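You operate a simulated robot arm through the tools that you are given. There is no shell and no other tool. Be economical: measure what you need, move in short steps, check, and stop when the job is done.

Carry out the task below with a simulated robot arm. There is one attempt and no reset: what you move stays moved.

JOB
Swap the clamped profile for the brown one, clamped at 4 bar.
Fine: the brown short profile lies on the long tray and the white one goes there; lay the new one on the bed, lip to the fence; set the pressure dial before clamping.

It is judged by the outcome, as a careful person would: the job done as asked, and still so three seconds after it is handed in. It fails if anything else is knocked over, pushed out of place, dropped, spilled or broken.

ROBOT AND FRAMES
A 7-joint arm with a two-finger parallel gripper, fixed in place. Base frame: the origin is at the foot of the arm, x ahead of it, y to its left, z up; the work surface is at about z = 844. Units: mm, rad, N and s.
With the tool pointing down near the work surface it reaches from about 300 to 700 mm from the base axis. Its first joint turns from -1.152 to 1.152 rad. Payload 1.57 kg.
Tool frame: the origin (TCP) lies between the finger pads and is the grasp point; the fingertips stand 30 mm ahead of it; z points along the fingers, y is the line along which they close. Largest opening 110 mm; finger width 24, thickness 12; the body of the gripper, 48 by 112 mm, starts 78 mm behind the TCP.
Orientation is told as [roll, pitch, yaw] about the base's x, y, z axes, in that order, counted from this pose: with the fingers straight down and closing along the base's y, the tool's x points along the base's -x, its y along +y and its z along -z.

CONTROLS
- The arm moves only by the tool jog_arm. Its argument "steps" is one flat list of numbers, 7 for each row, row after row: the shift along the base's x, y, z in mm, then the turn, a rotation vector about the base's x, y, z in rad, then the finger opening in mm, from 0 to 110. In form: [x, y, z, ax, ay, az, grip, x, y, z, ax, ay, az, grip, ...]. A call has 1 to 20 rows; each row shifts and turns the commanded pose from where the row before left it. Each row takes 0.2 s and may step no farther than 50 mm and 0.15 rad from the row before; otherwise, or with a gripper value out of range, the whole call is refused. A pose out of reach is approached as far as the arm can. The call stops where the force on the tool passes 40 N (or 10 N more than at its start, if that is more) or the arm is blocked; 0.2 s more then pass. The fingers move at their own pace (about 108 mm/s each) and stop on an object; they squeeze with about 43 N. The grip force told is the motor's: it shows also when the fingers shut on nothing. Time passes only in rows, and 0.2 s behind the last, so rows that do not move let the fingers close. It gives the time, the measured TCP pose, the force on the tool (base axes), the opening and the grip force at its end, in the units of the frame above (readings bear some noise), with the torque about the TCP (base axes, N m) and any sound that the robot's microphone picked up.
- Cameras (640 x 400 px; columns grow to the right, rows downward): "scene" is fixed at [180, -402.4, 1410.5]; the picture's right is [0.65, -0.76, 0.00], its down [-0.40, -0.34, -0.85] and it looks along [0.64, 0.55, -0.53] (base axes); focal length 289 px, centre (320, 200). "wrist" rides on the gripper at [70, 16, -141] in the tool frame; the picture's right is [-0.23, 0.97, 0.00], its down [-0.86, -0.20, -0.48] and it looks along [-0.47, -0.11, 0.88] (tool axes); focal length 222 px, centre (320, 200). There is no depth. A picture from a camera that has moved, and an enlarged one, comes with that camera's place and axes in the base frame and with its lens.
- snapshot(camera): a new picture of that camera. The clock stands still meanwhile.
- close_up(camera, box): a new picture of the part [left, top, right, bottom] of that camera's present view, enlarged. The clock stands still meanwhile.
- job_done(): hands the job in; it is judged then, once.

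Work in short steps. Places have to be worked out from the pictures, the camera data and where the tool is seen: move nearer, look again, correct. Check each grasp and each placing, and mend what went wrong. You have 120 turns and 84 pictures in all, those below and enlarged ones among them. Open the gripper and draw the arm clear of the work before you hand the job in, unless the task says otherwise; then end with one line.

The tools are called by a JSON object that holds its "api" and its "payload". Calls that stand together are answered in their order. jog_arm: Moves the arm, as the interface text tells. Its arguments: {"type":"object","properties":{"steps":{"type":"array"}},"required":["steps"]} The other tools are called the same way: snapshot (camera) takes a picture; close_up (camera, box) takes an enlarged picture of a part of a camera's view; job_done () hands the job in.

At the start:

```text
time_s: 0.0
tcp_pos: [424.7, 22.2, 1245.1]
tcp_rot: [0.001, 0.001, 0.001]
force: [-0.4, -0.5, -0.3]
moment: [0.0, -0.02, -0.02]
gripper_width: 109.8
grasp_force: 0.1
```

scene: 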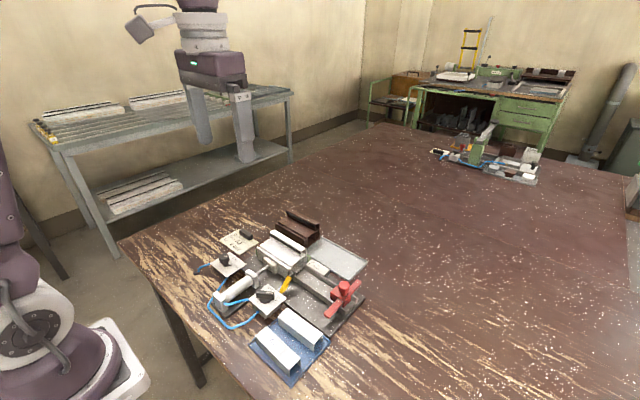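
wrist: 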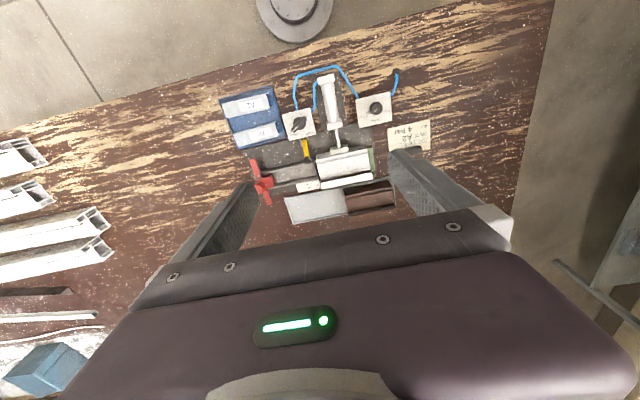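

I begin by enlarging the fixture in both views to understand the parts.

{"api": "close_up", "payload": {"camera": "scene", "box": [190, 200, 380, 385]}}

{"api": "close_up", "payload": {"camera": "wrist", "box": [210, 60, 450, 230]}}

```text
2.16 times, centred on (285, 292) of scene
camera zoom: at [180.0, -402.4, 1410.5], right [0.65, -0.76, 0.0], down [-0.4, -0.34, -0.85], along [0.64, 0.55, -0.53], focal length 625 px, centre (396, 0)
```

zoom: 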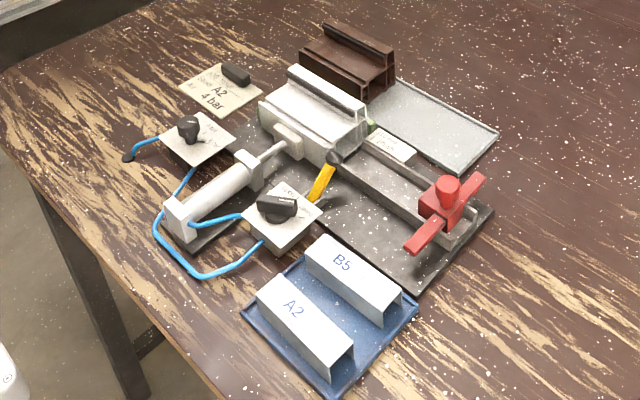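

```text
2.35 times, centred on (330, 145) of wrist
camera zoom: at [356.5, 38.1, 1385.2], right [0.23, 0.97, 0.0], down [0.86, -0.2, 0.48], along [0.47, -0.11, -0.88], focal length 523 px, centre (296, 329)
```

zoom: 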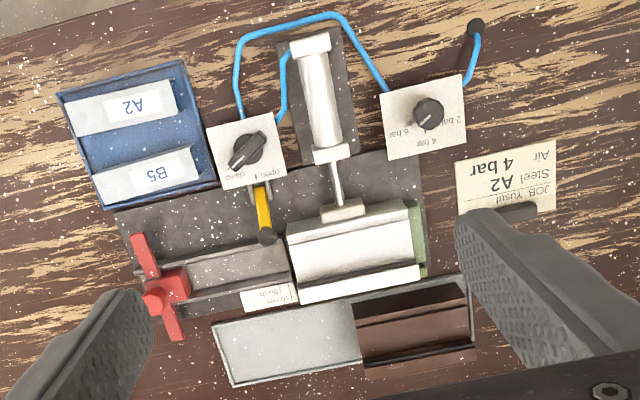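

The fixture has a rail with a pneumatic clamp, two dials/valves and a job card. I move lower for a closer look at labels.

{"api": "jog_arm", "payload": {"steps": [-10, 0, -50, 0, 0, 0, 110, -10, 0, -50, 0, 0, 0, 110, -10, 0, -50, 0, 0, 0, 110]}}

{"api": "snapshot", "payload": {"camera": "wrist"}}

{"api": "close_up", "payload": {"camera": "wrist", "box": [240, 60, 400, 160]}}

```text
refused: row 1 steps farther than a row can; nothing moved
```

```text
79 pictures are left
camera wrist: at [356.5, 38.1, 1385.2], right [0.23, 0.97, 0.0], down [0.86, -0.2, 0.48], along [0.47, -0.11, -0.88], focal length 222 px, centre (320, 200)
```

wrist: 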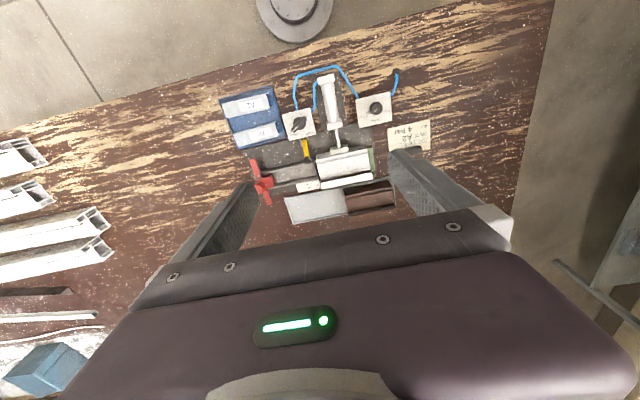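

```text
4.00 times, centred on (320, 110) of wrist
camera zoom: at [356.5, 38.1, 1385.2], right [0.23, 0.97, 0.0], down [0.86, -0.2, 0.48], along [0.47, -0.11, -0.88], focal length 888 px, centre (320, 560)
```

zoom: 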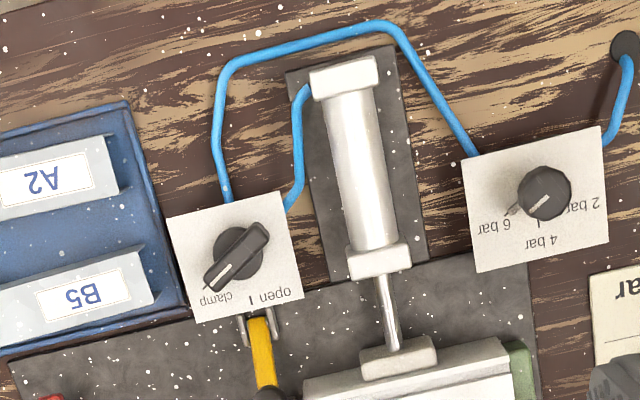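

Labels are readable: regulator dial (now at 6 bar) with 2/4/6 bar; valve knob between open and clamp (now at clamp). I lower with legal steps to view more.

{"api": "jog_arm", "payload": {"steps": [-15, 0, -47, 0, 0, 0, 110, -15, 0, -47, 0, 0, 0, 110, -15, 0, -47, 0, 0, 0, 110]}}

{"api": "snapshot", "payload": {"camera": "wrist"}}

{"api": "close_up", "payload": {"camera": "wrist", "box": [210, 60, 450, 210]}}

```text
time_s: 0.8
tcp_pos: [381.5, 21.3, 1101.9]
tcp_rot: [0.003, 0.0, 0.002]
force: [-0.2, 0.1, -0.5]
moment: [0.03, -0.03, 0.01]
gripper_width: 110.0
grasp_force: 0.0
```

```text
77 pictures are left
camera wrist: at [311.6, 38.3, 1242.7], right [0.23, 0.97, 0.0], down [0.85, -0.2, 0.48], along [0.47, -0.11, -0.88], focal length 222 px, centre (320, 200)
```

wrist: 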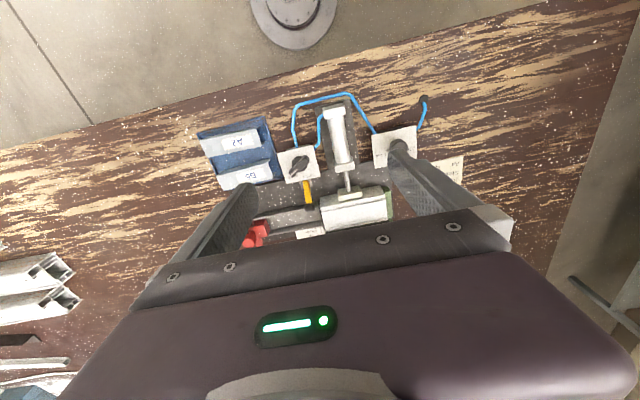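

```text
2.67 times, centred on (330, 135) of wrist
camera zoom: at [311.6, 38.3, 1242.7], right [0.23, 0.97, 0.0], down [0.85, -0.2, 0.48], along [0.47, -0.11, -0.88], focal length 592 px, centre (293, 373)
```

zoom: 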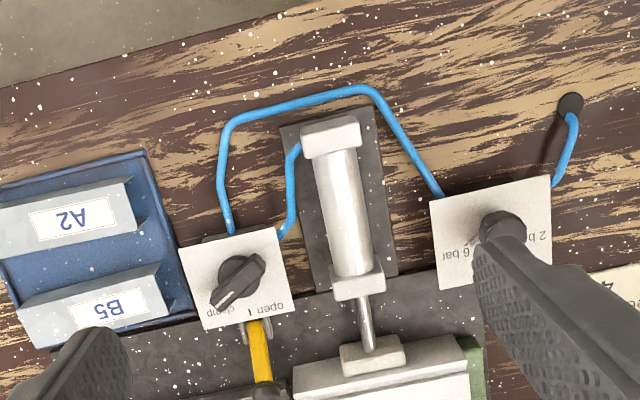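

To see the bed, fence and long tray I pull back and up a bit.

{"api": "jog_arm", "payload": {"steps": [-10, 20, 40, 0, 0, 0, 110, -30, 35, 0, 0, 0, 0, 110, -30, 35, 0, 0, 0, 0, 110]}}

{"api": "snapshot", "payload": {"camera": "wrist"}}

{"api": "close_up", "payload": {"camera": "scene", "box": [240, 200, 380, 320]}}

```text
time_s: 1.6
tcp_pos: [308.4, 111.5, 1143.2]
tcp_rot: [0.0, 0.0, -0.002]
force: [-0.4, 0.8, -0.1]
moment: [0.01, 0.01, 0.02]
gripper_width: 109.9
grasp_force: 0.1
```

```text
75 pictures are left
camera wrist: at [240.4, 128.1, 1283.4], right [0.23, 0.97, 0.0], down [0.85, -0.2, 0.48], along [0.47, -0.11, -0.88], focal length 222 px, centre (320, 200)
```

wrist: 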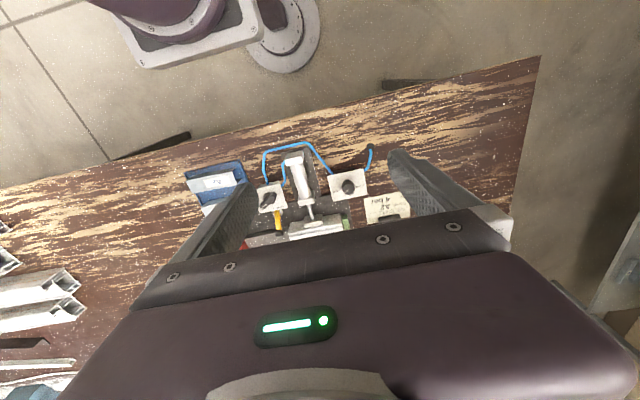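

```text
3.33 times, centred on (310, 260) of scene
camera zoom: at [180.0, -402.4, 1410.5], right [0.65, -0.76, 0.0], down [-0.4, -0.34, -0.85], along [0.64, 0.55, -0.53], focal length 964 px, centre (353, 0)
```

zoom: 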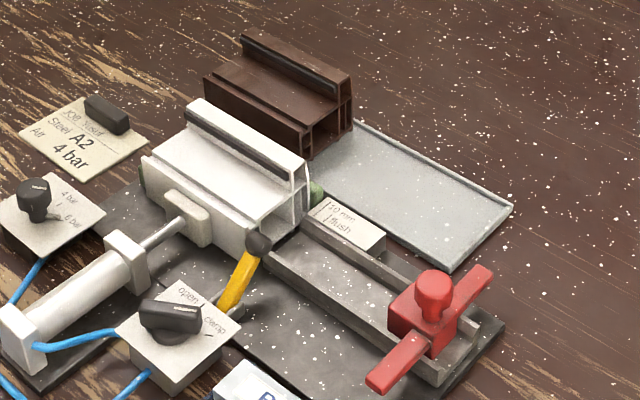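

Moving forward is the right direction for visibility; I position the camera over the fixture.

{"api": "jog_arm", "payload": {"steps": [45, -15, -10, 0, 0, 0, 110, 45, -15, -10, 0, 0, 0, 110, 45, -15, -10, 0, 0, 0, 110, 45, -15, -10, 0, 0, 0, 110, 20, 0, 0, 0, 0, 0, 110]}}

{"api": "snapshot", "payload": {"camera": "wrist"}}

{"api": "close_up", "payload": {"camera": "wrist", "box": [220, 80, 420, 205]}}

```text
time_s: 2.8
tcp_pos: [511.2, 51.9, 1102.7]
tcp_rot: [-0.001, 0.001, 0.001]
force: [-1.0, 0.3, 0.6]
moment: [-0.02, 0.0, -0.01]
gripper_width: 110.0
grasp_force: 0.0
```

```text
73 pictures are left
camera wrist: at [441.9, 68.2, 1244.2], right [0.23, 0.97, 0.0], down [0.85, -0.2, 0.48], along [0.47, -0.11, -0.88], focal length 222 px, centre (320, 200)
```

wrist: 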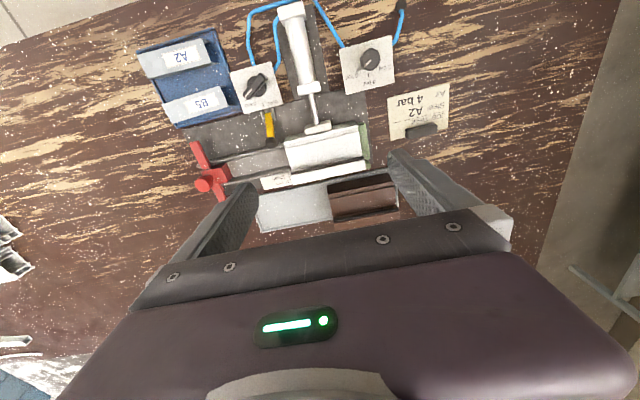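

```text
3.20 times, centred on (320, 142) of wrist
camera zoom: at [441.9, 68.2, 1244.2], right [0.23, 0.97, 0.0], down [0.85, -0.2, 0.48], along [0.47, -0.11, -0.88], focal length 711 px, centre (320, 384)
```

zoom: 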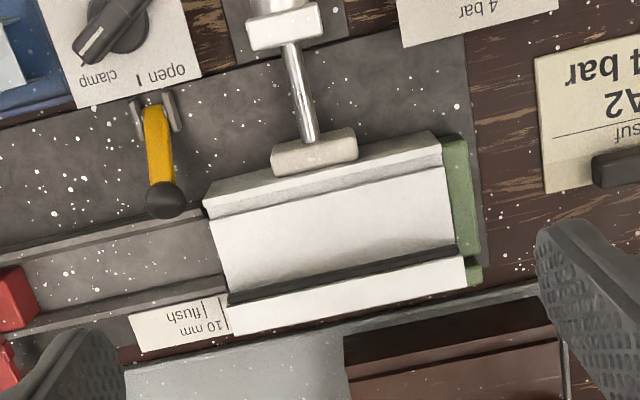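

Rail runs along base y; white profile roughly x 520–583, y −10…111, lip top z≈909. I zoom to see cross sections and the fence.

{"api": "close_up", "payload": {"camera": "scene", "box": [265, 200, 335, 245]}}

{"api": "close_up", "payload": {"camera": "scene", "box": [255, 225, 335, 295]}}

{"api": "close_up", "payload": {"camera": "scene", "box": [300, 250, 380, 320]}}

```text
8.89 times, centred on (300, 222) of scene
camera zoom: at [180.0, -402.4, 1410.5], right [0.65, -0.76, 0.0], down [-0.4, -0.34, -0.85], along [0.64, 0.55, -0.53], focal length 2569 px, centre (498, 0)
```

zoom: 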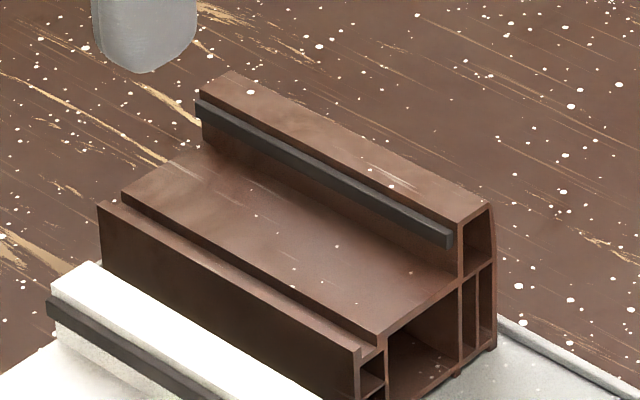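

```text
5.71 times, centred on (295, 260) of scene
camera zoom: at [180.0, -402.4, 1410.5], right [0.65, -0.76, 0.0], down [-0.4, -0.34, -0.85], along [0.64, 0.55, -0.53], focal length 1652 px, centre (463, -143)
```

zoom: 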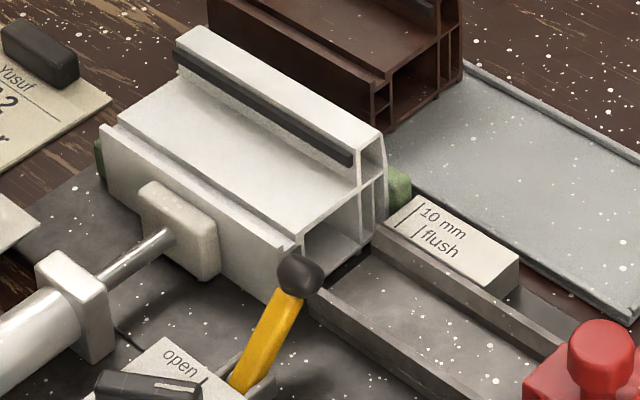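

```text
5.71 times, centred on (340, 285) of scene
camera zoom: at [180.0, -402.4, 1410.5], right [0.65, -0.76, 0.0], down [-0.4, -0.34, -0.85], along [0.64, 0.55, -0.53], focal length 1652 px, centre (206, -286)
```

zoom: 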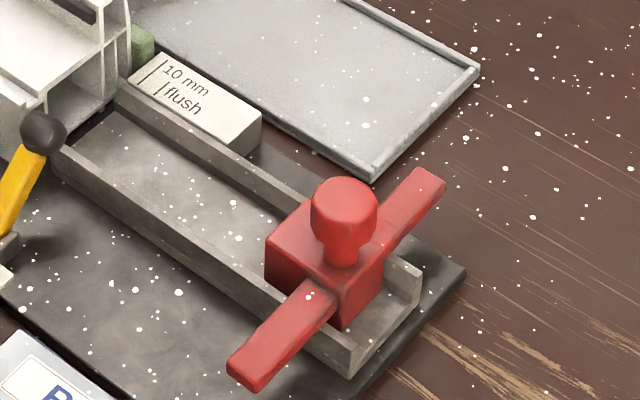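

Geometry worked out (profile x 509–583, fence top ≈883, tray free half y −122…44). Now a closer look at the regulator dial.

{"api": "jog_arm", "payload": {"steps": [-10, 25, -35, 0, 0, 0, 110, -10, 25, -35, 0, 0, 0, 110, -10, 20, -30, 0, 0, 0, 110]}}

{"api": "close_up", "payload": {"camera": "wrist", "box": [240, 40, 400, 140]}}

{"api": "close_up", "payload": {"camera": "scene", "box": [200, 225, 290, 325]}}

```text
time_s: 3.6
tcp_pos: [480.2, 123.2, 1004.2]
tcp_rot: [0.001, 0.0, 0.001]
force: [0.4, 0.0, 0.2]
moment: [0.0, -0.02, -0.02]
gripper_width: 109.9
grasp_force: 0.0
```

```text
4.00 times, centred on (320, 90) of wrist
camera zoom: at [411.5, 138.3, 1144.3], right [0.23, 0.97, 0.0], down [0.85, -0.2, 0.48], along [0.47, -0.11, -0.88], focal length 888 px, centre (320, 640)
```

zoom: 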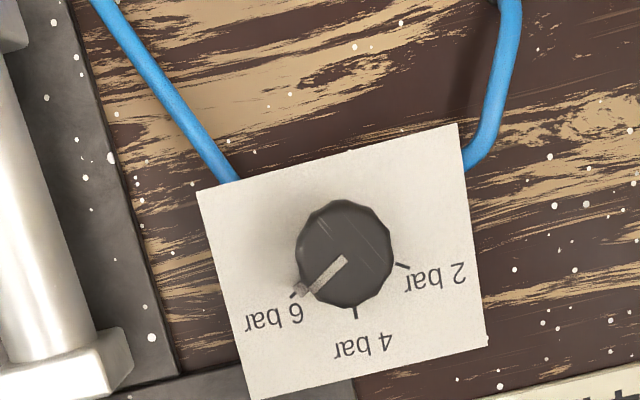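

```text
4.00 times, centred on (245, 275) of scene
camera zoom: at [180.0, -402.4, 1410.5], right [0.65, -0.76, 0.0], down [-0.4, -0.34, -0.85], along [0.64, 0.55, -0.53], focal length 1156 px, centre (620, -100)
```

zoom: 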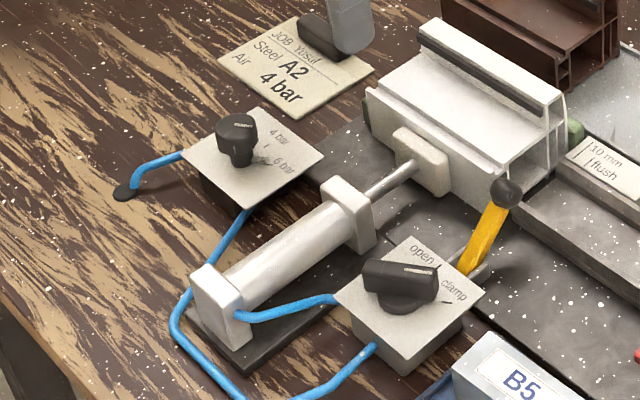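

Regulator knob is at about (437,139), top z≈888; 4 bar is toward +x, pointer now ~−65° (6 bar). I go above it and descend with a moderate opening.

{"api": "jog_arm", "payload": {"steps": [-22, 8, -20, 0, 0, 0, 64, -21.5, 8, -20, 0, 0, 0, 64, 0, 0, -20, 0, 0, 0, 64, 0, 0, -20, 0, 0, 0, 64]}}

{"api": "close_up", "payload": {"camera": "scene", "box": [190, 190, 290, 290]}}

{"api": "snapshot", "payload": {"camera": "wrist"}}

```text
time_s: 4.6
tcp_pos: [435.9, 138.7, 922.9]
tcp_rot: [0.002, 0.0, -0.001]
force: [0.6, 0.1, -0.2]
moment: [-0.02, 0.02, 0.03]
gripper_width: 64.1
grasp_force: 0.0
```

```text
4.00 times, centred on (240, 240) of scene
camera zoom: at [180.0, -402.4, 1410.5], right [0.65, -0.76, 0.0], down [-0.4, -0.34, -0.85], along [0.64, 0.55, -0.53], focal length 1156 px, centre (640, 40)
```

zoom: 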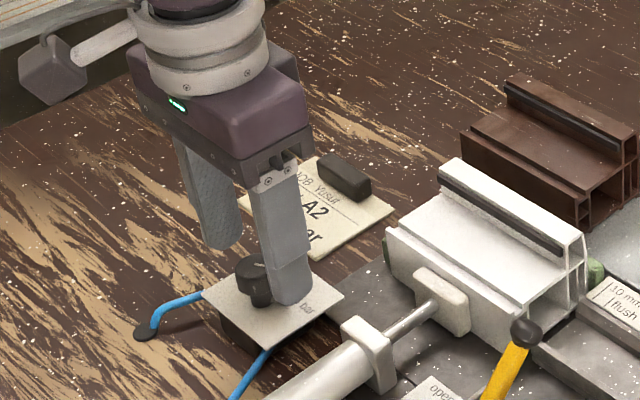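

```text
65 pictures are left
camera wrist: at [367.4, 154.4, 1063.6], right [0.23, 0.97, 0.0], down [0.85, -0.2, 0.48], along [0.47, -0.11, -0.88], focal length 222 px, centre (320, 200)
```

wrist: 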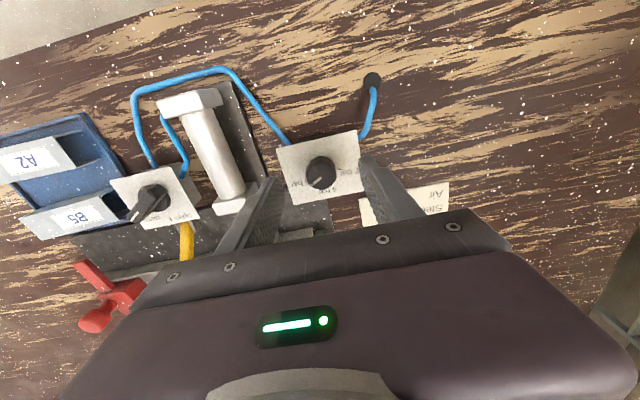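

Fingers straddle the knob; I descend 17 mm (tips ~z 876) and close.

{"api": "jog_arm", "payload": {"steps": [0.7, 0.6, -9, 0, 0, 0, 64, 0, 0, -8, 0, 0, 0, 64, 0, 0, 0, 0, 0, 0, 20, 0, 0, 0, 0, 0, 0, 20, 0, 0, 0, 0, 0, 0, 20]}}

{"api": "close_up", "payload": {"camera": "wrist", "box": [260, 130, 380, 220]}}

```text
time_s: 5.8
tcp_pos: [437.2, 140.8, 906.3]
tcp_rot: [0.0, 0.001, -0.001]
force: [-1.4, 7.9, -3.5]
moment: [0.24, -0.33, 0.03]
gripper_width: 25.3
grasp_force: 36.7
```

```text
4.44 times, centred on (320, 175) of wrist
camera zoom: at [368.5, 155.5, 1046.9], right [0.23, 0.97, 0.0], down [0.85, -0.2, 0.48], along [0.47, -0.11, -0.88], focal length 987 px, centre (320, 311)
```

zoom: 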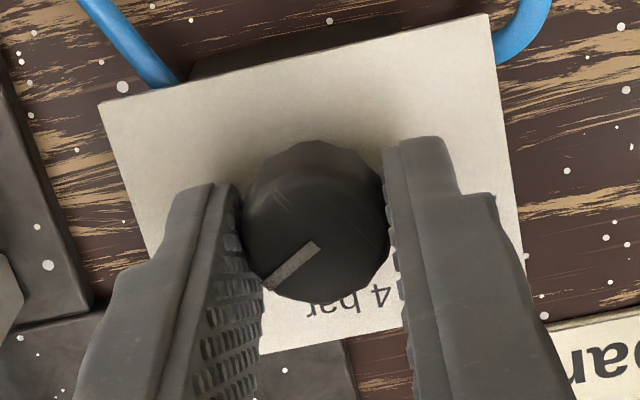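

Gripped (25 mm) with slight side force; I nudge +1.5 mm in y and turn +1.13 rad about z.

{"api": "jog_arm", "payload": {"steps": [0, 1.5, 0, 0, 0, 0, 20, 0, 0, 0, 0, 0, 0.125, 20, 0, 0, 0, 0, 0, 0.125, 20, 0, 0, 0, 0, 0, 0.125, 20, 0, 0, 0, 0, 0, 0.125, 20, 0, 0, 0, 0, 0, 0.125, 20, 0, 0, 0, 0, 0, 0.125, 20, 0, 0, 0, 0, 0, 0.125, 20, 0, 0, 0, 0, 0, 0.125, 20, 0, 0, 0, 0, 0, 0.13, 20]}}

{"api": "close_up", "payload": {"camera": "wrist", "box": [260, 130, 380, 220]}}

```text
time_s: 8.0
tcp_pos: [435.9, 141.3, 907.5]
tcp_rot: [0.004, 0.0, 1.122]
force: [-3.4, 5.7, 4.6]
moment: [-0.06, 0.22, -0.03]
gripper_width: 25.1
grasp_force: 36.7
stopped in row 10: the force on the tool passed its limit at 41 N (the readings are from after the stop); the commanded pose is now the measured one
```

```text
4.44 times, centred on (320, 175) of wrist
camera zoom: at [392.1, 85.8, 1047.0], right [-0.78, 0.63, 0.0], down [0.55, 0.68, 0.48], along [0.3, 0.37, -0.88], focal length 987 px, centre (320, 311)
```

zoom: 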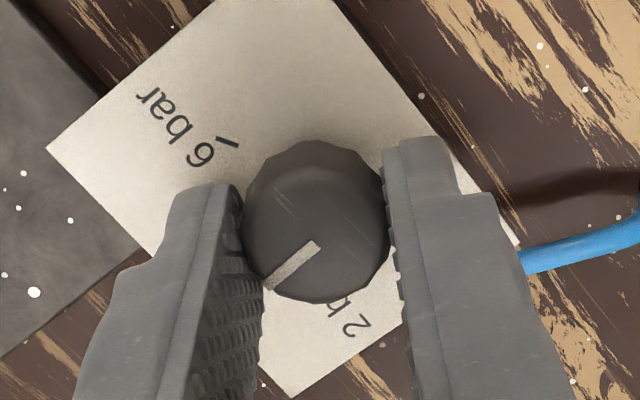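

The knob rotated with the grip. I open, rise, turn back and check the pointer against the 4-bar tick.

{"api": "jog_arm", "payload": {"steps": [0, 0, 0, 0, 0, 0, 50, 0, 0, 0, 0, 0, 0, 60, 0, 0, 20, 0, 0, 0, 60, 0, 0, 40, 0, 0, 0, 60, 0, 0, 40, 0, 0, -0.14, 60, 20, -10, 10, 0, 0, -0.14, 110, 20, -5, 0, 0, 0, -0.14, 110, 0, 0, 0, 0, 0, -0.14, 110, 0, 0, 0, 0, 0, -0.14, 110, 0, 0, 0, 0, 0, -0.14, 110, 0, 0, 0, 0, 0, -0.14, 110, 0, 0, 0, 0, 0, -0.14, 110]}}

{"api": "close_up", "payload": {"camera": "wrist", "box": [240, 40, 400, 140]}}

```text
time_s: 10.6
tcp_pos: [477.0, 125.8, 1016.7]
tcp_rot: [0.002, 0.0, -0.003]
force: [-0.4, -0.4, -0.1]
moment: [0.01, -0.02, 0.02]
gripper_width: 109.9
grasp_force: 0.1
```

```text
4.00 times, centred on (320, 90) of wrist
camera zoom: at [407.2, 142.4, 1157.2], right [0.23, 0.97, 0.0], down [0.85, -0.2, 0.48], along [0.47, -0.11, -0.88], focal length 888 px, centre (320, 640)
```

zoom: 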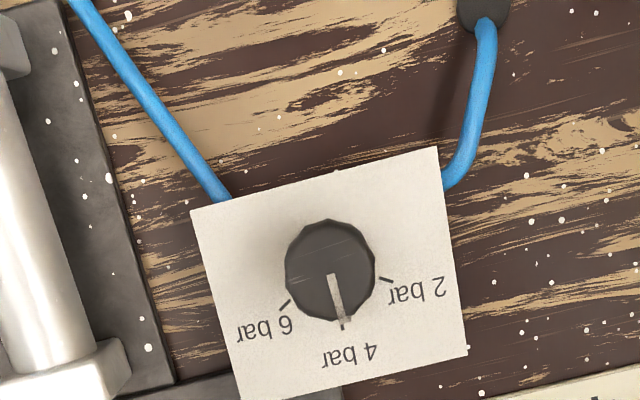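

Pointer is exactly on 4 bar. Next the valve knob at ~(429,−25): view it from above.

{"api": "jog_arm", "payload": {"steps": [-1, -42, -3, 0, 0, 0, 110, -1, -42, -3, 0, 0, 0, 110, -1, -42, -3, 0, 0, 0, 110, 0, -40, -3, 0, 0, 0, 110]}}

{"api": "close_up", "payload": {"camera": "wrist", "box": [240, 40, 400, 140]}}

```text
time_s: 11.6
tcp_pos: [473.2, -39.4, 1003.9]
tcp_rot: [0.004, -0.002, 0.003]
force: [0.1, -0.1, -0.1]
moment: [0.01, 0.03, -0.01]
gripper_width: 110.1
grasp_force: 0.0
```

```text
4.00 times, centred on (320, 90) of wrist
camera zoom: at [403.3, -23.8, 1144.2], right [0.23, 0.97, 0.0], down [0.85, -0.2, 0.48], along [0.47, -0.11, -0.88], focal length 888 px, centre (320, 640)
```

zoom: 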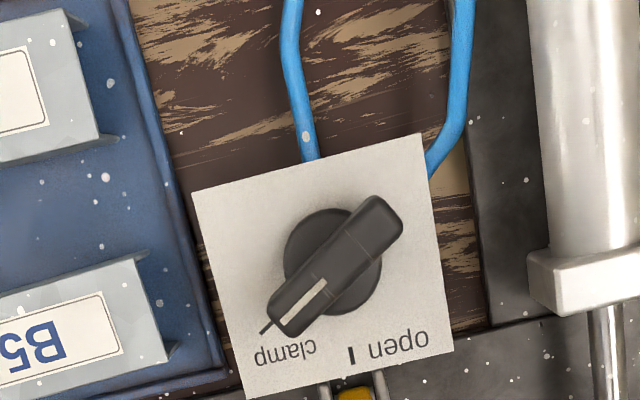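

Valve knob at ~(430,−26), handle at ≈−58°, open is at ≈0°. I approach yawed −1.03 rad so the fingers straddle the handle.

{"api": "jog_arm", "payload": {"steps": [-7, 2, -10, 0, 0, -0.13, 110, -6, 2, -10, 0, 0, -0.13, 80, -6, 2, -10, 0, 0, -0.13, 40, -6, 2, -10, 0, 0, -0.13, 40, -6, 2, -10, 0, 0, -0.13, 40, -6, 2, -10, 0, 0, -0.13, 40, -6, 1.6, -10, 0, 0, -0.13, 40, 0, 0, -5, 0, 0, -0.12, 40]}}

{"api": "close_up", "payload": {"camera": "wrist", "box": [240, 110, 400, 210]}}

```text
time_s: 13.4
tcp_pos: [429.2, -25.1, 929.4]
tcp_rot: [0.001, -0.001, -1.032]
force: [0.1, 0.7, 0.0]
moment: [0.01, 0.01, 0.01]
gripper_width: 40.0
grasp_force: 0.1
```

```text
4.00 times, centred on (320, 160) of wrist
camera zoom: at [408.3, 42.3, 1069.5], right [0.95, 0.31, 0.0], down [0.27, -0.84, 0.48], along [0.15, -0.46, -0.88], focal length 888 px, centre (320, 360)
```

zoom: 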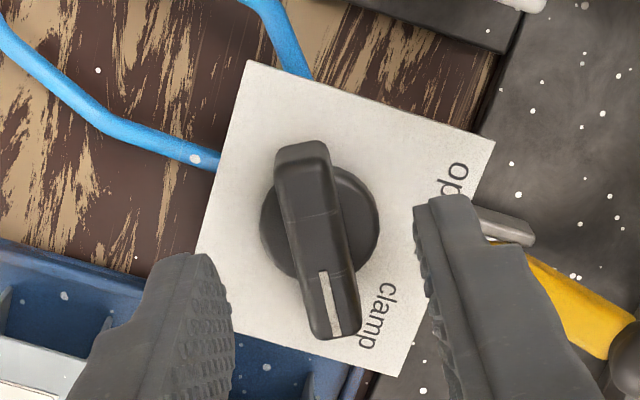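

Aligned; descend and grip the handle.

{"api": "jog_arm", "payload": {"steps": [1, 0, -12, 0, 0, 0, 40, 0, 0, -11, 0, 0, 0, 40, 0, 0, 0, 0, 0, 0, 5, 0, 0, 0, 0, 0, 0, 5, 0, 0, 0, 0, 0, 0, 5]}}

{"api": "close_up", "payload": {"camera": "wrist", "box": [240, 110, 400, 210]}}

```text
time_s: 14.6
tcp_pos: [429.9, -24.8, 906.3]
tcp_rot: [0.001, 0.0, -1.03]
force: [-10.3, -7.7, 11.0]
moment: [-0.12, 0.41, 0.02]
gripper_width: 25.4
grasp_force: 36.5
```

```text
4.00 times, centred on (320, 160) of wrist
camera zoom: at [408.7, 41.8, 1046.5], right [0.95, 0.31, 0.0], down [0.27, -0.84, 0.48], along [0.15, -0.46, -0.88], focal length 888 px, centre (320, 360)
```

zoom: 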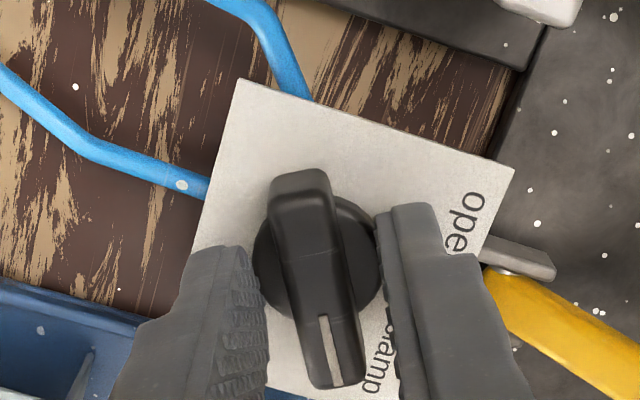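

The tips closed on the disc below the handle; I reopen, rise 10 mm and grip the handle itself.

{"api": "jog_arm", "payload": {"steps": [0, 0, 0, 0, 0, 0, 40, 0, 0, 6, 0, 0, 0, 40, -0.5, -0.5, 6, 0, 0, 0, 40, 0, 0, 0, 0, 0, 0, 3, 0, 0, 0, 0, 0, 0, 3, 0, 0, 0, 0, 0, 0, 3]}}

```text
time_s: 16.0
tcp_pos: [431.3, -26.5, 919.3]
tcp_rot: [0.002, 0.0, -1.029]
force: [-3.5, -3.5, -3.7]
moment: [-0.42, -0.1, -0.01]
gripper_width: 11.9
grasp_force: 28.8
```

Handle gripped (11.9 mm). Turn +1.04 rad to open.

{"api": "jog_arm", "payload": {"steps": [0, 0, 0, 0, 0, 0.13, 3, 0, 0, 0, 0, 0, 0.13, 3, 0, 0, 0, 0, 0, 0.13, 3, 0, 0, 0, 0, 0, 0.13, 3, 0, 0, 0, 0, 0, 0.13, 3, 0, 0, 0, 0, 0, 0.13, 3, 0, 0, 0, 0, 0, 0.13, 3, 0, 0, 0, 0, 0, 0.13, 3]}}

{"api": "snapshot", "payload": {"camera": "wrist"}}

{"api": "close_up", "payload": {"camera": "scene", "box": [200, 215, 340, 325]}}

```text
time_s: 17.8
tcp_pos: [431.5, -25.3, 918.2]
tcp_rot: [0.002, 0.0, 0.011]
force: [-0.9, 14.7, -13.1]
moment: [0.27, -0.37, -0.66]
gripper_width: 11.9
grasp_force: 29.4
```

```text
58 pictures are left
camera wrist: at [361.8, -10.8, 1058.7], right [0.22, 0.98, 0.0], down [0.86, -0.19, 0.48], along [0.47, -0.1, -0.88], focal length 222 px, centre (320, 200)
```

wrist: 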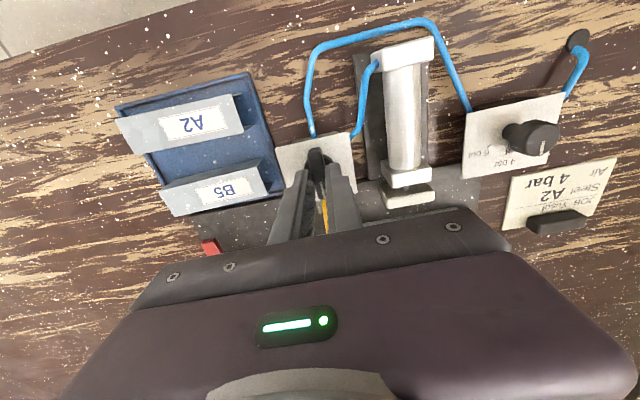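

```text
3.64 times, centred on (270, 270) of scene
camera zoom: at [180.1, -402.0, 1410.6], right [0.65, -0.76, 0.0], down [-0.4, -0.34, -0.85], along [0.64, 0.55, -0.53], focal length 1051 px, centre (502, -54)
```

zoom: 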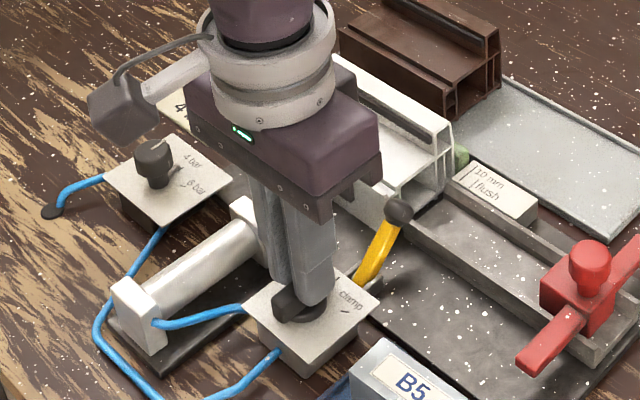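

The ram has fully retracted. I release, rise, and look at the bed from above.

{"api": "jog_arm", "payload": {"steps": [0, 0, 0, 0, 0, 0, 40, 0, 0, 0, 0, 0, 0, 40, 0, 0, 30, 0, 0, 0, 40, 0, 0, 45, 0, 0, 0, 60, 10, 15, 45, 0, 0, 0, 110, 40, 25, 10, 0, 0, 0, 110, 30, 25, 0, 0, 0, 0, 110]}}

{"api": "close_up", "payload": {"camera": "wrist", "box": [220, 70, 420, 195]}}

{"api": "close_up", "payload": {"camera": "scene", "box": [240, 220, 340, 290]}}

```text
time_s: 19.4
tcp_pos: [512.6, 40.0, 1047.9]
tcp_rot: [0.002, -0.001, 0.012]
force: [-0.3, 0.8, 0.1]
moment: [-0.05, -0.02, 0.02]
gripper_width: 110.0
grasp_force: 0.1
```

```text
3.20 times, centred on (320, 132) of wrist
camera zoom: at [442.2, 53.7, 1189.2], right [0.22, 0.98, 0.0], down [0.86, -0.19, 0.48], along [0.47, -0.1, -0.88], focal length 711 px, centre (320, 416)
```

zoom: 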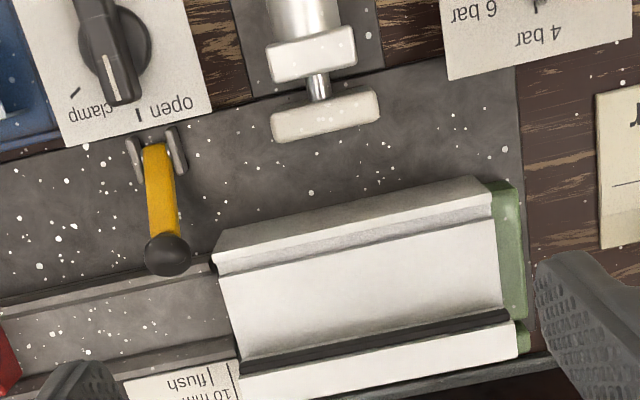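

```text
5.71 times, centred on (290, 255) of scene
camera zoom: at [180.0, -402.4, 1410.5], right [0.65, -0.76, 0.0], down [-0.4, -0.34, -0.85], along [0.64, 0.55, -0.53], focal length 1652 px, centre (491, -114)
```

zoom: 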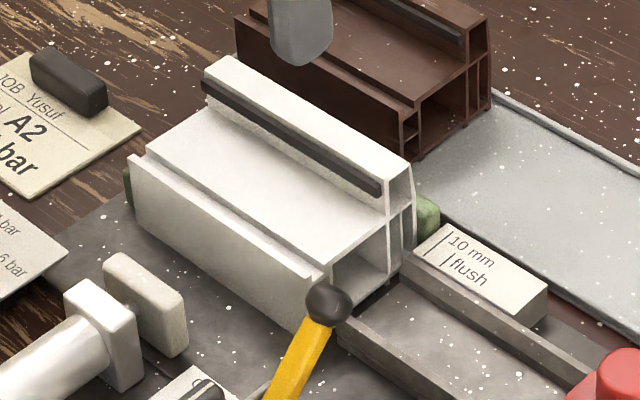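

The bed is open. The fence top seems close to the body's front height, so I'll grip the lip (x≈564–583, z 893–909) with fingers closing along x. I yaw −90° above it.

{"api": "jog_arm", "payload": {"steps": [6, 1, 0, 0, 0, -0.145, 110, 6, 1, 0, 0, 0, -0.145, 90, 6, 1, 0, 0, 0, -0.145, 70, 6, 1, 0, 0, 0, -0.145, 56, 6, 1, -5, 0, 0, -0.145, 56, 6, 1, -5, 0, 0, -0.145, 56, 6, 1, -10, 0, 0, -0.145, 56, 6, 1, -10, 0, 0, -0.145, 56, 6, 1, -10, 0, 0, -0.145, 56, 6, 1, -10, 0, 0, -0.145, 56, 1, 1, -10, 0, 0, -0.131, 56]}}

{"api": "snapshot", "payload": {"camera": "wrist"}}

{"api": "close_up", "payload": {"camera": "scene", "box": [240, 190, 360, 290]}}

```text
time_s: 21.8
tcp_pos: [572.7, 50.0, 988.9]
tcp_rot: [0.002, -0.002, -1.572]
force: [-0.7, -0.2, -0.3]
moment: [0.02, -0.05, 0.02]
gripper_width: 56.1
grasp_force: 0.1
```

```text
54 pictures are left
camera wrist: at [588.7, 119.3, 1128.8], right [0.97, -0.23, 0.0], down [-0.2, -0.85, 0.48], along [-0.11, -0.47, -0.88], focal length 222 px, centre (320, 200)
```

wrist: 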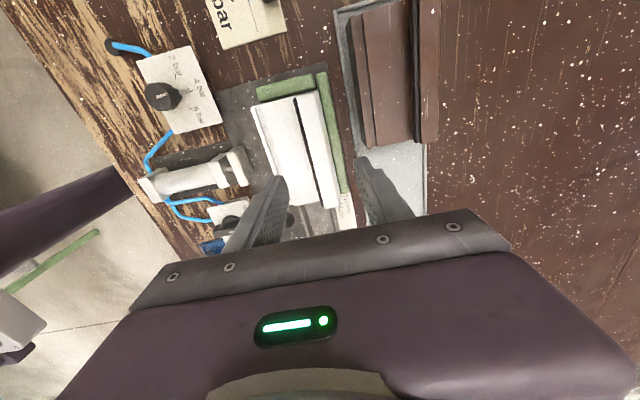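

```text
4.00 times, centred on (300, 240) of scene
camera zoom: at [180.0, -402.4, 1410.5], right [0.65, -0.76, 0.0], down [-0.4, -0.34, -0.85], along [0.64, 0.55, -0.53], focal length 1156 px, centre (400, 40)
```

zoom: 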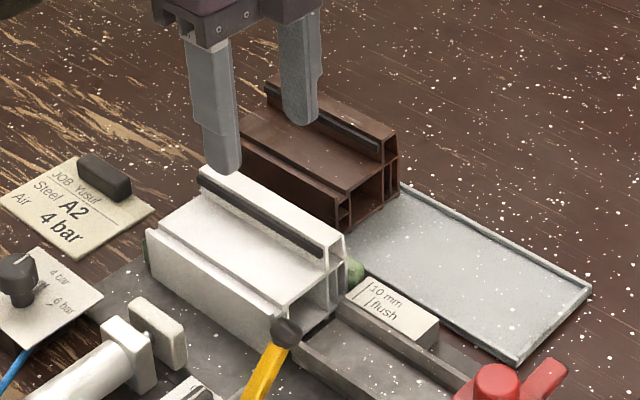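

This view shows the green L (rear fence and end stop), the white profile, and the brown on the tray well. Zoom in for measurement.

{"api": "close_up", "payload": {"camera": "wrist", "box": [240, 60, 360, 210]}}

{"api": "close_up", "payload": {"camera": "wrist", "box": [320, 0, 450, 220]}}

```text
2.67 times, centred on (300, 135) of wrist
camera zoom: at [588.7, 119.3, 1128.8], right [0.97, -0.23, 0.0], down [-0.2, -0.85, 0.48], along [-0.11, -0.47, -0.88], focal length 592 px, centre (373, 373)
```

zoom: 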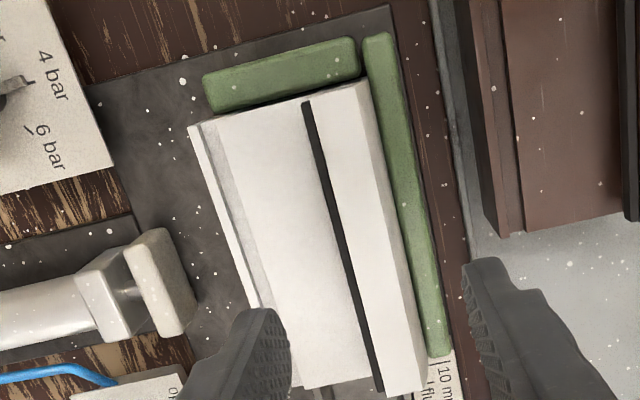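

```text
1.82 times, centred on (385, 110) of wrist
camera zoom: at [588.7, 119.3, 1128.8], right [0.97, -0.23, 0.0], down [-0.2, -0.85, 0.48], along [-0.11, -0.47, -0.88], focal length 404 px, centre (202, 364)
```

zoom: 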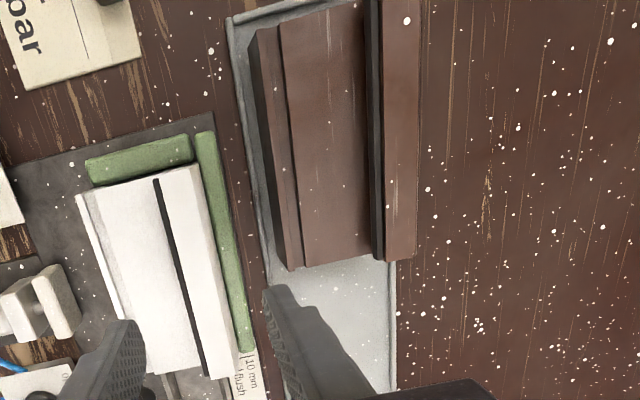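

Lip x 565–583, y −9…110; fence x 584–596; end stop at y≈112; brown lip x≈675–690, -y end ≈36. Descend to the lip (tips ~z 897).

{"api": "jog_arm", "payload": {"steps": [1.3, 1, -20, 0, 0, 0, 56, 0, 0, -20, 0, 0, 0, 50, 0, 0, -12, 0, 0, 0, 46, 0, 0, -7, 0, 0, 0, 46, 0, 0, -3, 0, 0, 0, 46]}}

{"api": "close_up", "payload": {"camera": "scene", "box": [240, 205, 340, 285]}}

```text
time_s: 23.0
tcp_pos: [573.2, 51.2, 926.6]
tcp_rot: [0.003, -0.002, -1.571]
force: [0.4, 0.1, 0.3]
moment: [0.0, 0.02, -0.03]
gripper_width: 46.2
grasp_force: 0.1
```

```text
5.00 times, centred on (290, 245) of scene
camera zoom: at [180.0, -402.4, 1410.5], right [0.65, -0.76, 0.0], down [-0.4, -0.34, -0.85], along [0.64, 0.55, -0.53], focal length 1445 px, centre (470, -25)
```

zoom: 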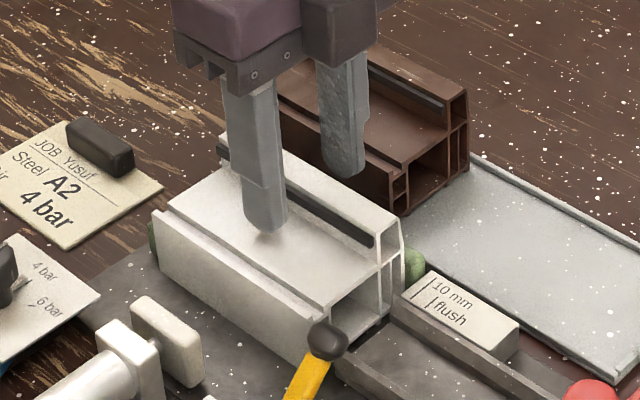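

Front tip just above the body top, no contact force. Close on the lip.

{"api": "jog_arm", "payload": {"steps": [0, 0, 0, 0, 0, 0, 8, 0, 0, 0, 0, 0, 0, 8, 0, 0, 0, 0, 0, 0, 8]}}

{"api": "close_up", "payload": {"camera": "scene", "box": [240, 205, 340, 285]}}

```text
time_s: 23.8
tcp_pos: [572.1, 50.4, 926.7]
tcp_rot: [0.002, 0.001, -1.57]
force: [-1.0, -0.1, 0.2]
moment: [-0.05, -0.01, 0.02]
gripper_width: 19.4
grasp_force: 33.9
```

```text
5.00 times, centred on (290, 245) of scene
camera zoom: at [180.0, -402.4, 1410.5], right [0.65, -0.76, 0.0], down [-0.4, -0.34, -0.85], along [0.64, 0.55, -0.53], focal length 1445 px, centre (470, -25)
```

zoom: 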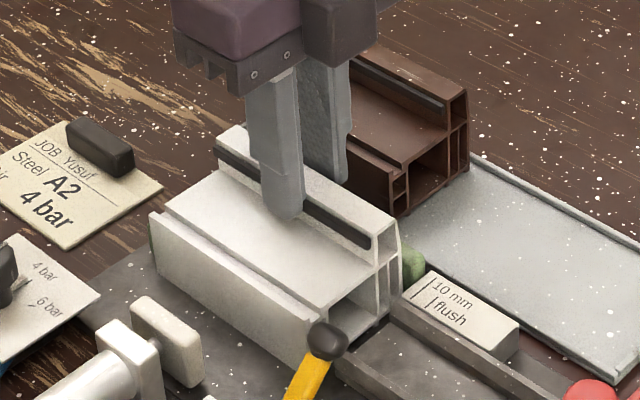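

Gripped at 19.4 mm. Lift gently and check it hangs level.

{"api": "jog_arm", "payload": {"steps": [0, 0, 5, 0, 0, 0, 8, 0, 0, 10, 0, 0, 0, 8, 0, 0, 20, 0, 0, 0, 8, 0, 0, 20, 0, 0, 0, 8]}}

{"api": "close_up", "payload": {"camera": "scene", "box": [240, 180, 360, 290]}}

```text
time_s: 24.8
tcp_pos: [572.2, 50.1, 981.3]
tcp_rot: [0.002, 0.0, -1.571]
force: [0.3, -0.5, -1.9]
moment: [0.01, -0.07, 0.02]
gripper_width: 19.7
grasp_force: 33.3
```

```text
3.64 times, centred on (300, 235) of scene
camera zoom: at [180.0, -402.4, 1410.5], right [0.65, -0.76, 0.0], down [-0.4, -0.34, -0.85], along [0.64, 0.55, -0.53], focal length 1051 px, centre (393, 73)
```

zoom: 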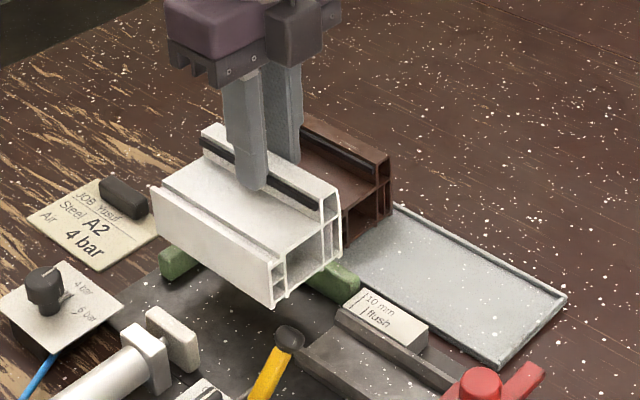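

It hangs level, about 0.2 kg. Raise a bit more and carry it to over the tray's free half (lip centre x≈681, y≈−42).

{"api": "jog_arm", "payload": {"steps": [0, 0, 25, 0, 0, 0, 8, 15, -31, 0, 0, 0, 0, 8, 30, -31, 0, 0, 0, 0, 8, 32, -30, 0, 0, 0, 0, 8, 31, 0, 0, 0, 0, 0, 8, 0, 0, 0, 0, 0, 0, 8]}}

{"api": "snapshot", "payload": {"camera": "wrist"}}

{"api": "close_up", "payload": {"camera": "scene", "box": [270, 170, 390, 290]}}

```text
time_s: 26.2
tcp_pos: [680.1, -41.0, 1006.5]
tcp_rot: [0.002, -0.003, -1.573]
force: [-0.1, 0.3, -1.4]
moment: [0.03, -0.02, -0.01]
gripper_width: 19.2
grasp_force: 33.9
```

```text
47 pictures are left
camera wrist: at [697.1, 27.4, 1146.5], right [0.97, -0.23, 0.0], down [-0.2, -0.85, 0.48], along [-0.11, -0.47, -0.88], focal length 222 px, centre (320, 200)
```

wrist: 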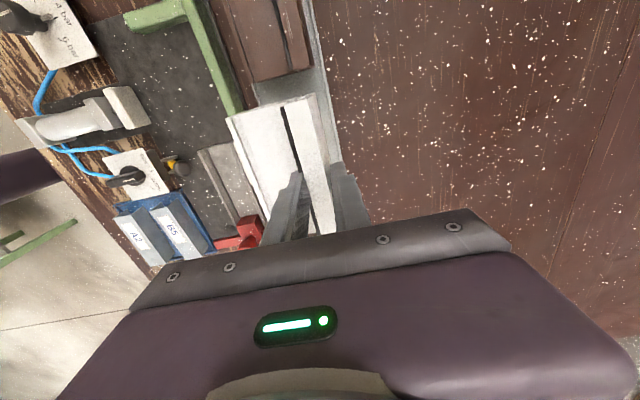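

```text
3.33 times, centred on (330, 230) of scene
camera zoom: at [180.0, -402.5, 1410.5], right [0.65, -0.76, 0.0], down [-0.4, -0.34, -0.85], along [0.64, 0.55, -0.53], focal length 964 px, centre (287, 100)
```

zoom: 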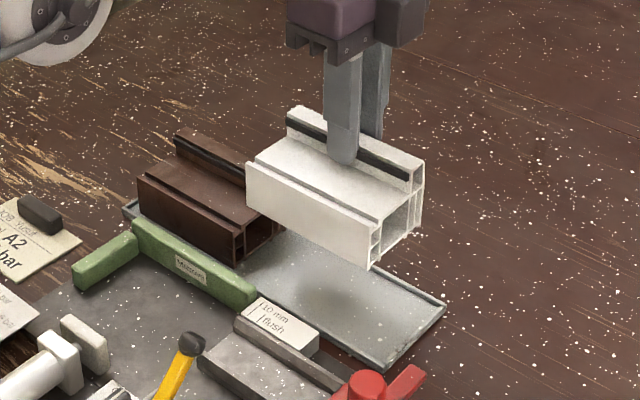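

Reach is fine. Shift +2.5 mm in x to centre in the tray, then lower toward it.

{"api": "jog_arm", "payload": {"steps": [2.5, -1, -25, 0, 0, 0, 8, 0, 0, -25, 0, 0, 0, 8, 0, 0, -20, 0, 0, 0, 8]}}

{"api": "close_up", "payload": {"camera": "scene", "box": [285, 200, 375, 275]}}

{"api": "close_up", "payload": {"camera": "wrist", "box": [200, 0, 360, 120]}}

```text
time_s: 27.0
tcp_pos: [685.4, -42.3, 935.7]
tcp_rot: [0.002, -0.002, -1.57]
force: [-0.2, 1.0, -1.3]
moment: [-0.01, -0.02, -0.01]
gripper_width: 19.1
grasp_force: 33.3
```

```text
5.33 times, centred on (330, 238) of scene
camera zoom: at [180.0, -402.4, 1410.5], right [0.65, -0.76, 0.0], down [-0.4, -0.34, -0.85], along [0.64, 0.55, -0.53], focal length 1542 px, centre (267, 0)
```

zoom: 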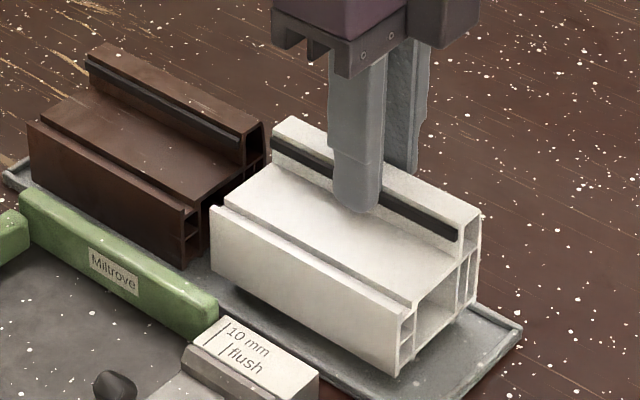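

```text
3.33 times, centred on (280, 60) of wrist
camera zoom: at [700.9, 27.6, 1076.8], right [0.97, -0.23, 0.0], down [-0.2, -0.85, 0.48], along [-0.11, -0.47, -0.88], focal length 740 px, centre (453, 667)
```

zoom: 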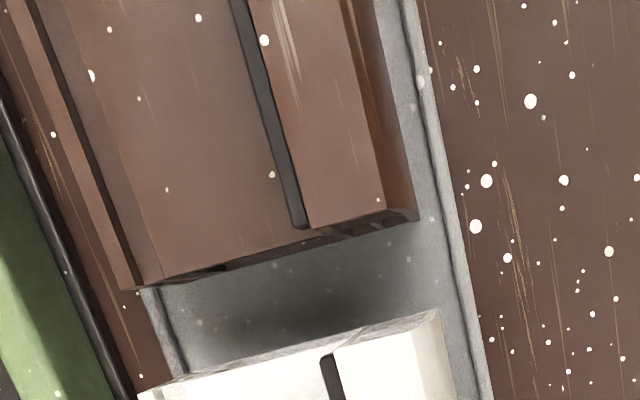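

Slightly too far in x; tray interior ≈622–699. Shift −3 mm and lower in small steps till contact.

{"api": "jog_arm", "payload": {"steps": [-3, 0, 0, 0, 0, 0, 8, 0, 0, -5, 0, 0, 0, 8, 0, 0, -3, 0, 0, 0, 8, 0, 0, -2, 0, 0, 0, 8]}}

```text
time_s: 28.0
tcp_pos: [682.3, -41.5, 926.7]
tcp_rot: [0.004, -0.002, -1.571]
force: [-0.6, 0.3, -1.5]
moment: [0.02, -0.03, 0.0]
gripper_width: 19.1
grasp_force: 33.5
```

No contact yet; continue in 1.5 mm steps.

{"api": "jog_arm", "payload": {"steps": [0, 0, -1.5, 0, 0, 0, 8, 0, 0, -1.5, 0, 0, 0, 8, 0, 0, -1.5, 0, 0, 0, 8]}}

{"api": "close_up", "payload": {"camera": "scene", "box": [285, 200, 375, 275]}}

```text
time_s: 28.8
tcp_pos: [681.8, -41.4, 922.3]
tcp_rot: [0.004, 0.001, -1.571]
force: [-1.4, 0.2, 6.1]
moment: [0.37, 0.25, 0.02]
gripper_width: 19.4
grasp_force: 33.4
```

```text
5.33 times, centred on (330, 238) of scene
camera zoom: at [179.9, -402.4, 1410.5], right [0.65, -0.76, 0.0], down [-0.4, -0.34, -0.85], along [0.64, 0.55, -0.53], focal length 1542 px, centre (267, 0)
```

zoom: 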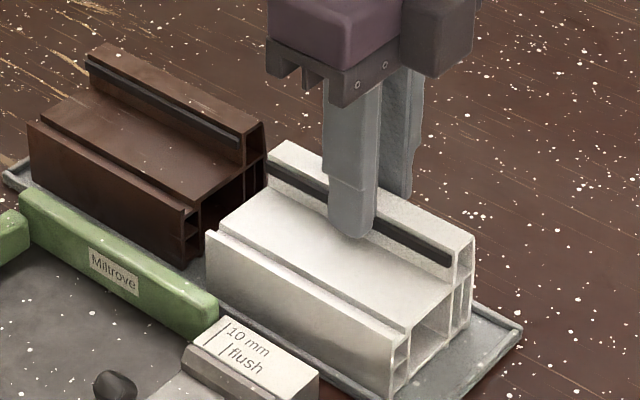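

Contact at 922 (as expected, ~4.5 mm lower than bed). Release and rise, then check.

{"api": "jog_arm", "payload": {"steps": [0, 0, -0.5, 0, 0, 0, 8, 0, 0, 0, 0, 0, 0, 40, 0, 0, 0, 0, 0, 0, 40, 0, 0, 20, 0, 0, 0, 44, 0, 0, 40, 0, 0, 0, 50, -5, 40, 0, 0, 0, 0, 50, -5, 45, 0, 0, 0, 0, 50]}}

{"api": "close_up", "payload": {"camera": "scene", "box": [270, 190, 380, 285]}}

{"api": "snapshot", "payload": {"camera": "wrist"}}

```text
time_s: 30.4
tcp_pos: [671.0, 42.4, 980.6]
tcp_rot: [0.005, -0.003, -1.571]
force: [0.7, -0.9, -0.1]
moment: [-0.04, 0.02, 0.05]
gripper_width: 50.2
grasp_force: 0.0
```

```text
4.21 times, centred on (325, 238) of scene
camera zoom: at [179.9, -402.4, 1410.5], right [0.65, -0.76, 0.0], down [-0.4, -0.34, -0.85], along [0.64, 0.55, -0.53], focal length 1217 px, centre (299, 42)
```

zoom: 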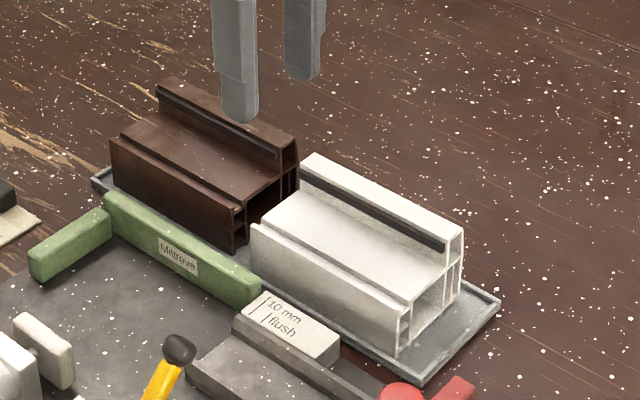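

```text
41 pictures are left
camera wrist: at [687.2, 112.1, 1120.8], right [0.97, -0.23, 0.0], down [-0.2, -0.85, 0.48], along [-0.11, -0.47, -0.88], focal length 222 px, centre (320, 200)
```

wrist: 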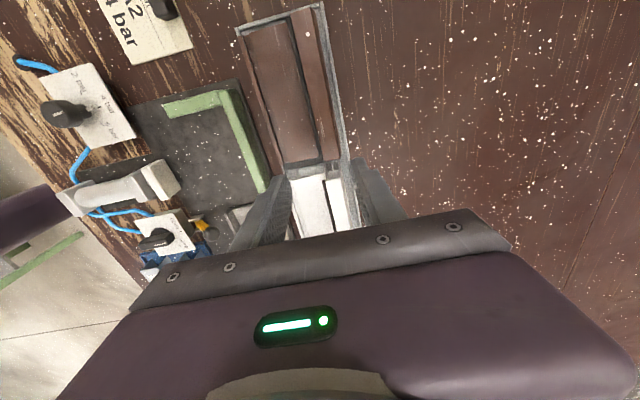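

White lies flat in the tray. Now measure the brown's extents.

{"api": "close_up", "payload": {"camera": "wrist", "box": [220, 0, 380, 200]}}

```text
2.00 times, centred on (300, 100) of wrist
camera zoom: at [687.2, 112.1, 1120.8], right [0.97, -0.23, 0.0], down [-0.2, -0.85, 0.48], along [-0.11, -0.47, -0.88], focal length 444 px, centre (360, 400)
```

zoom: 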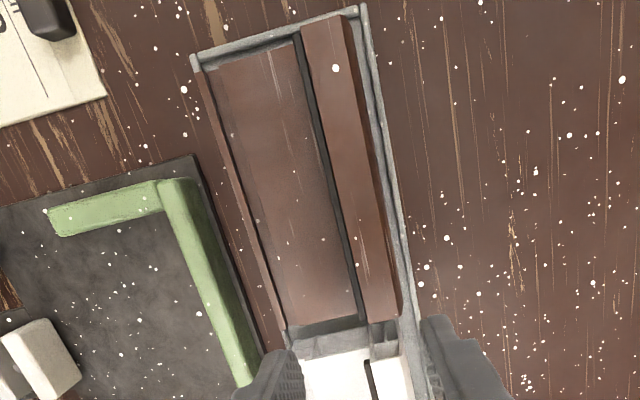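

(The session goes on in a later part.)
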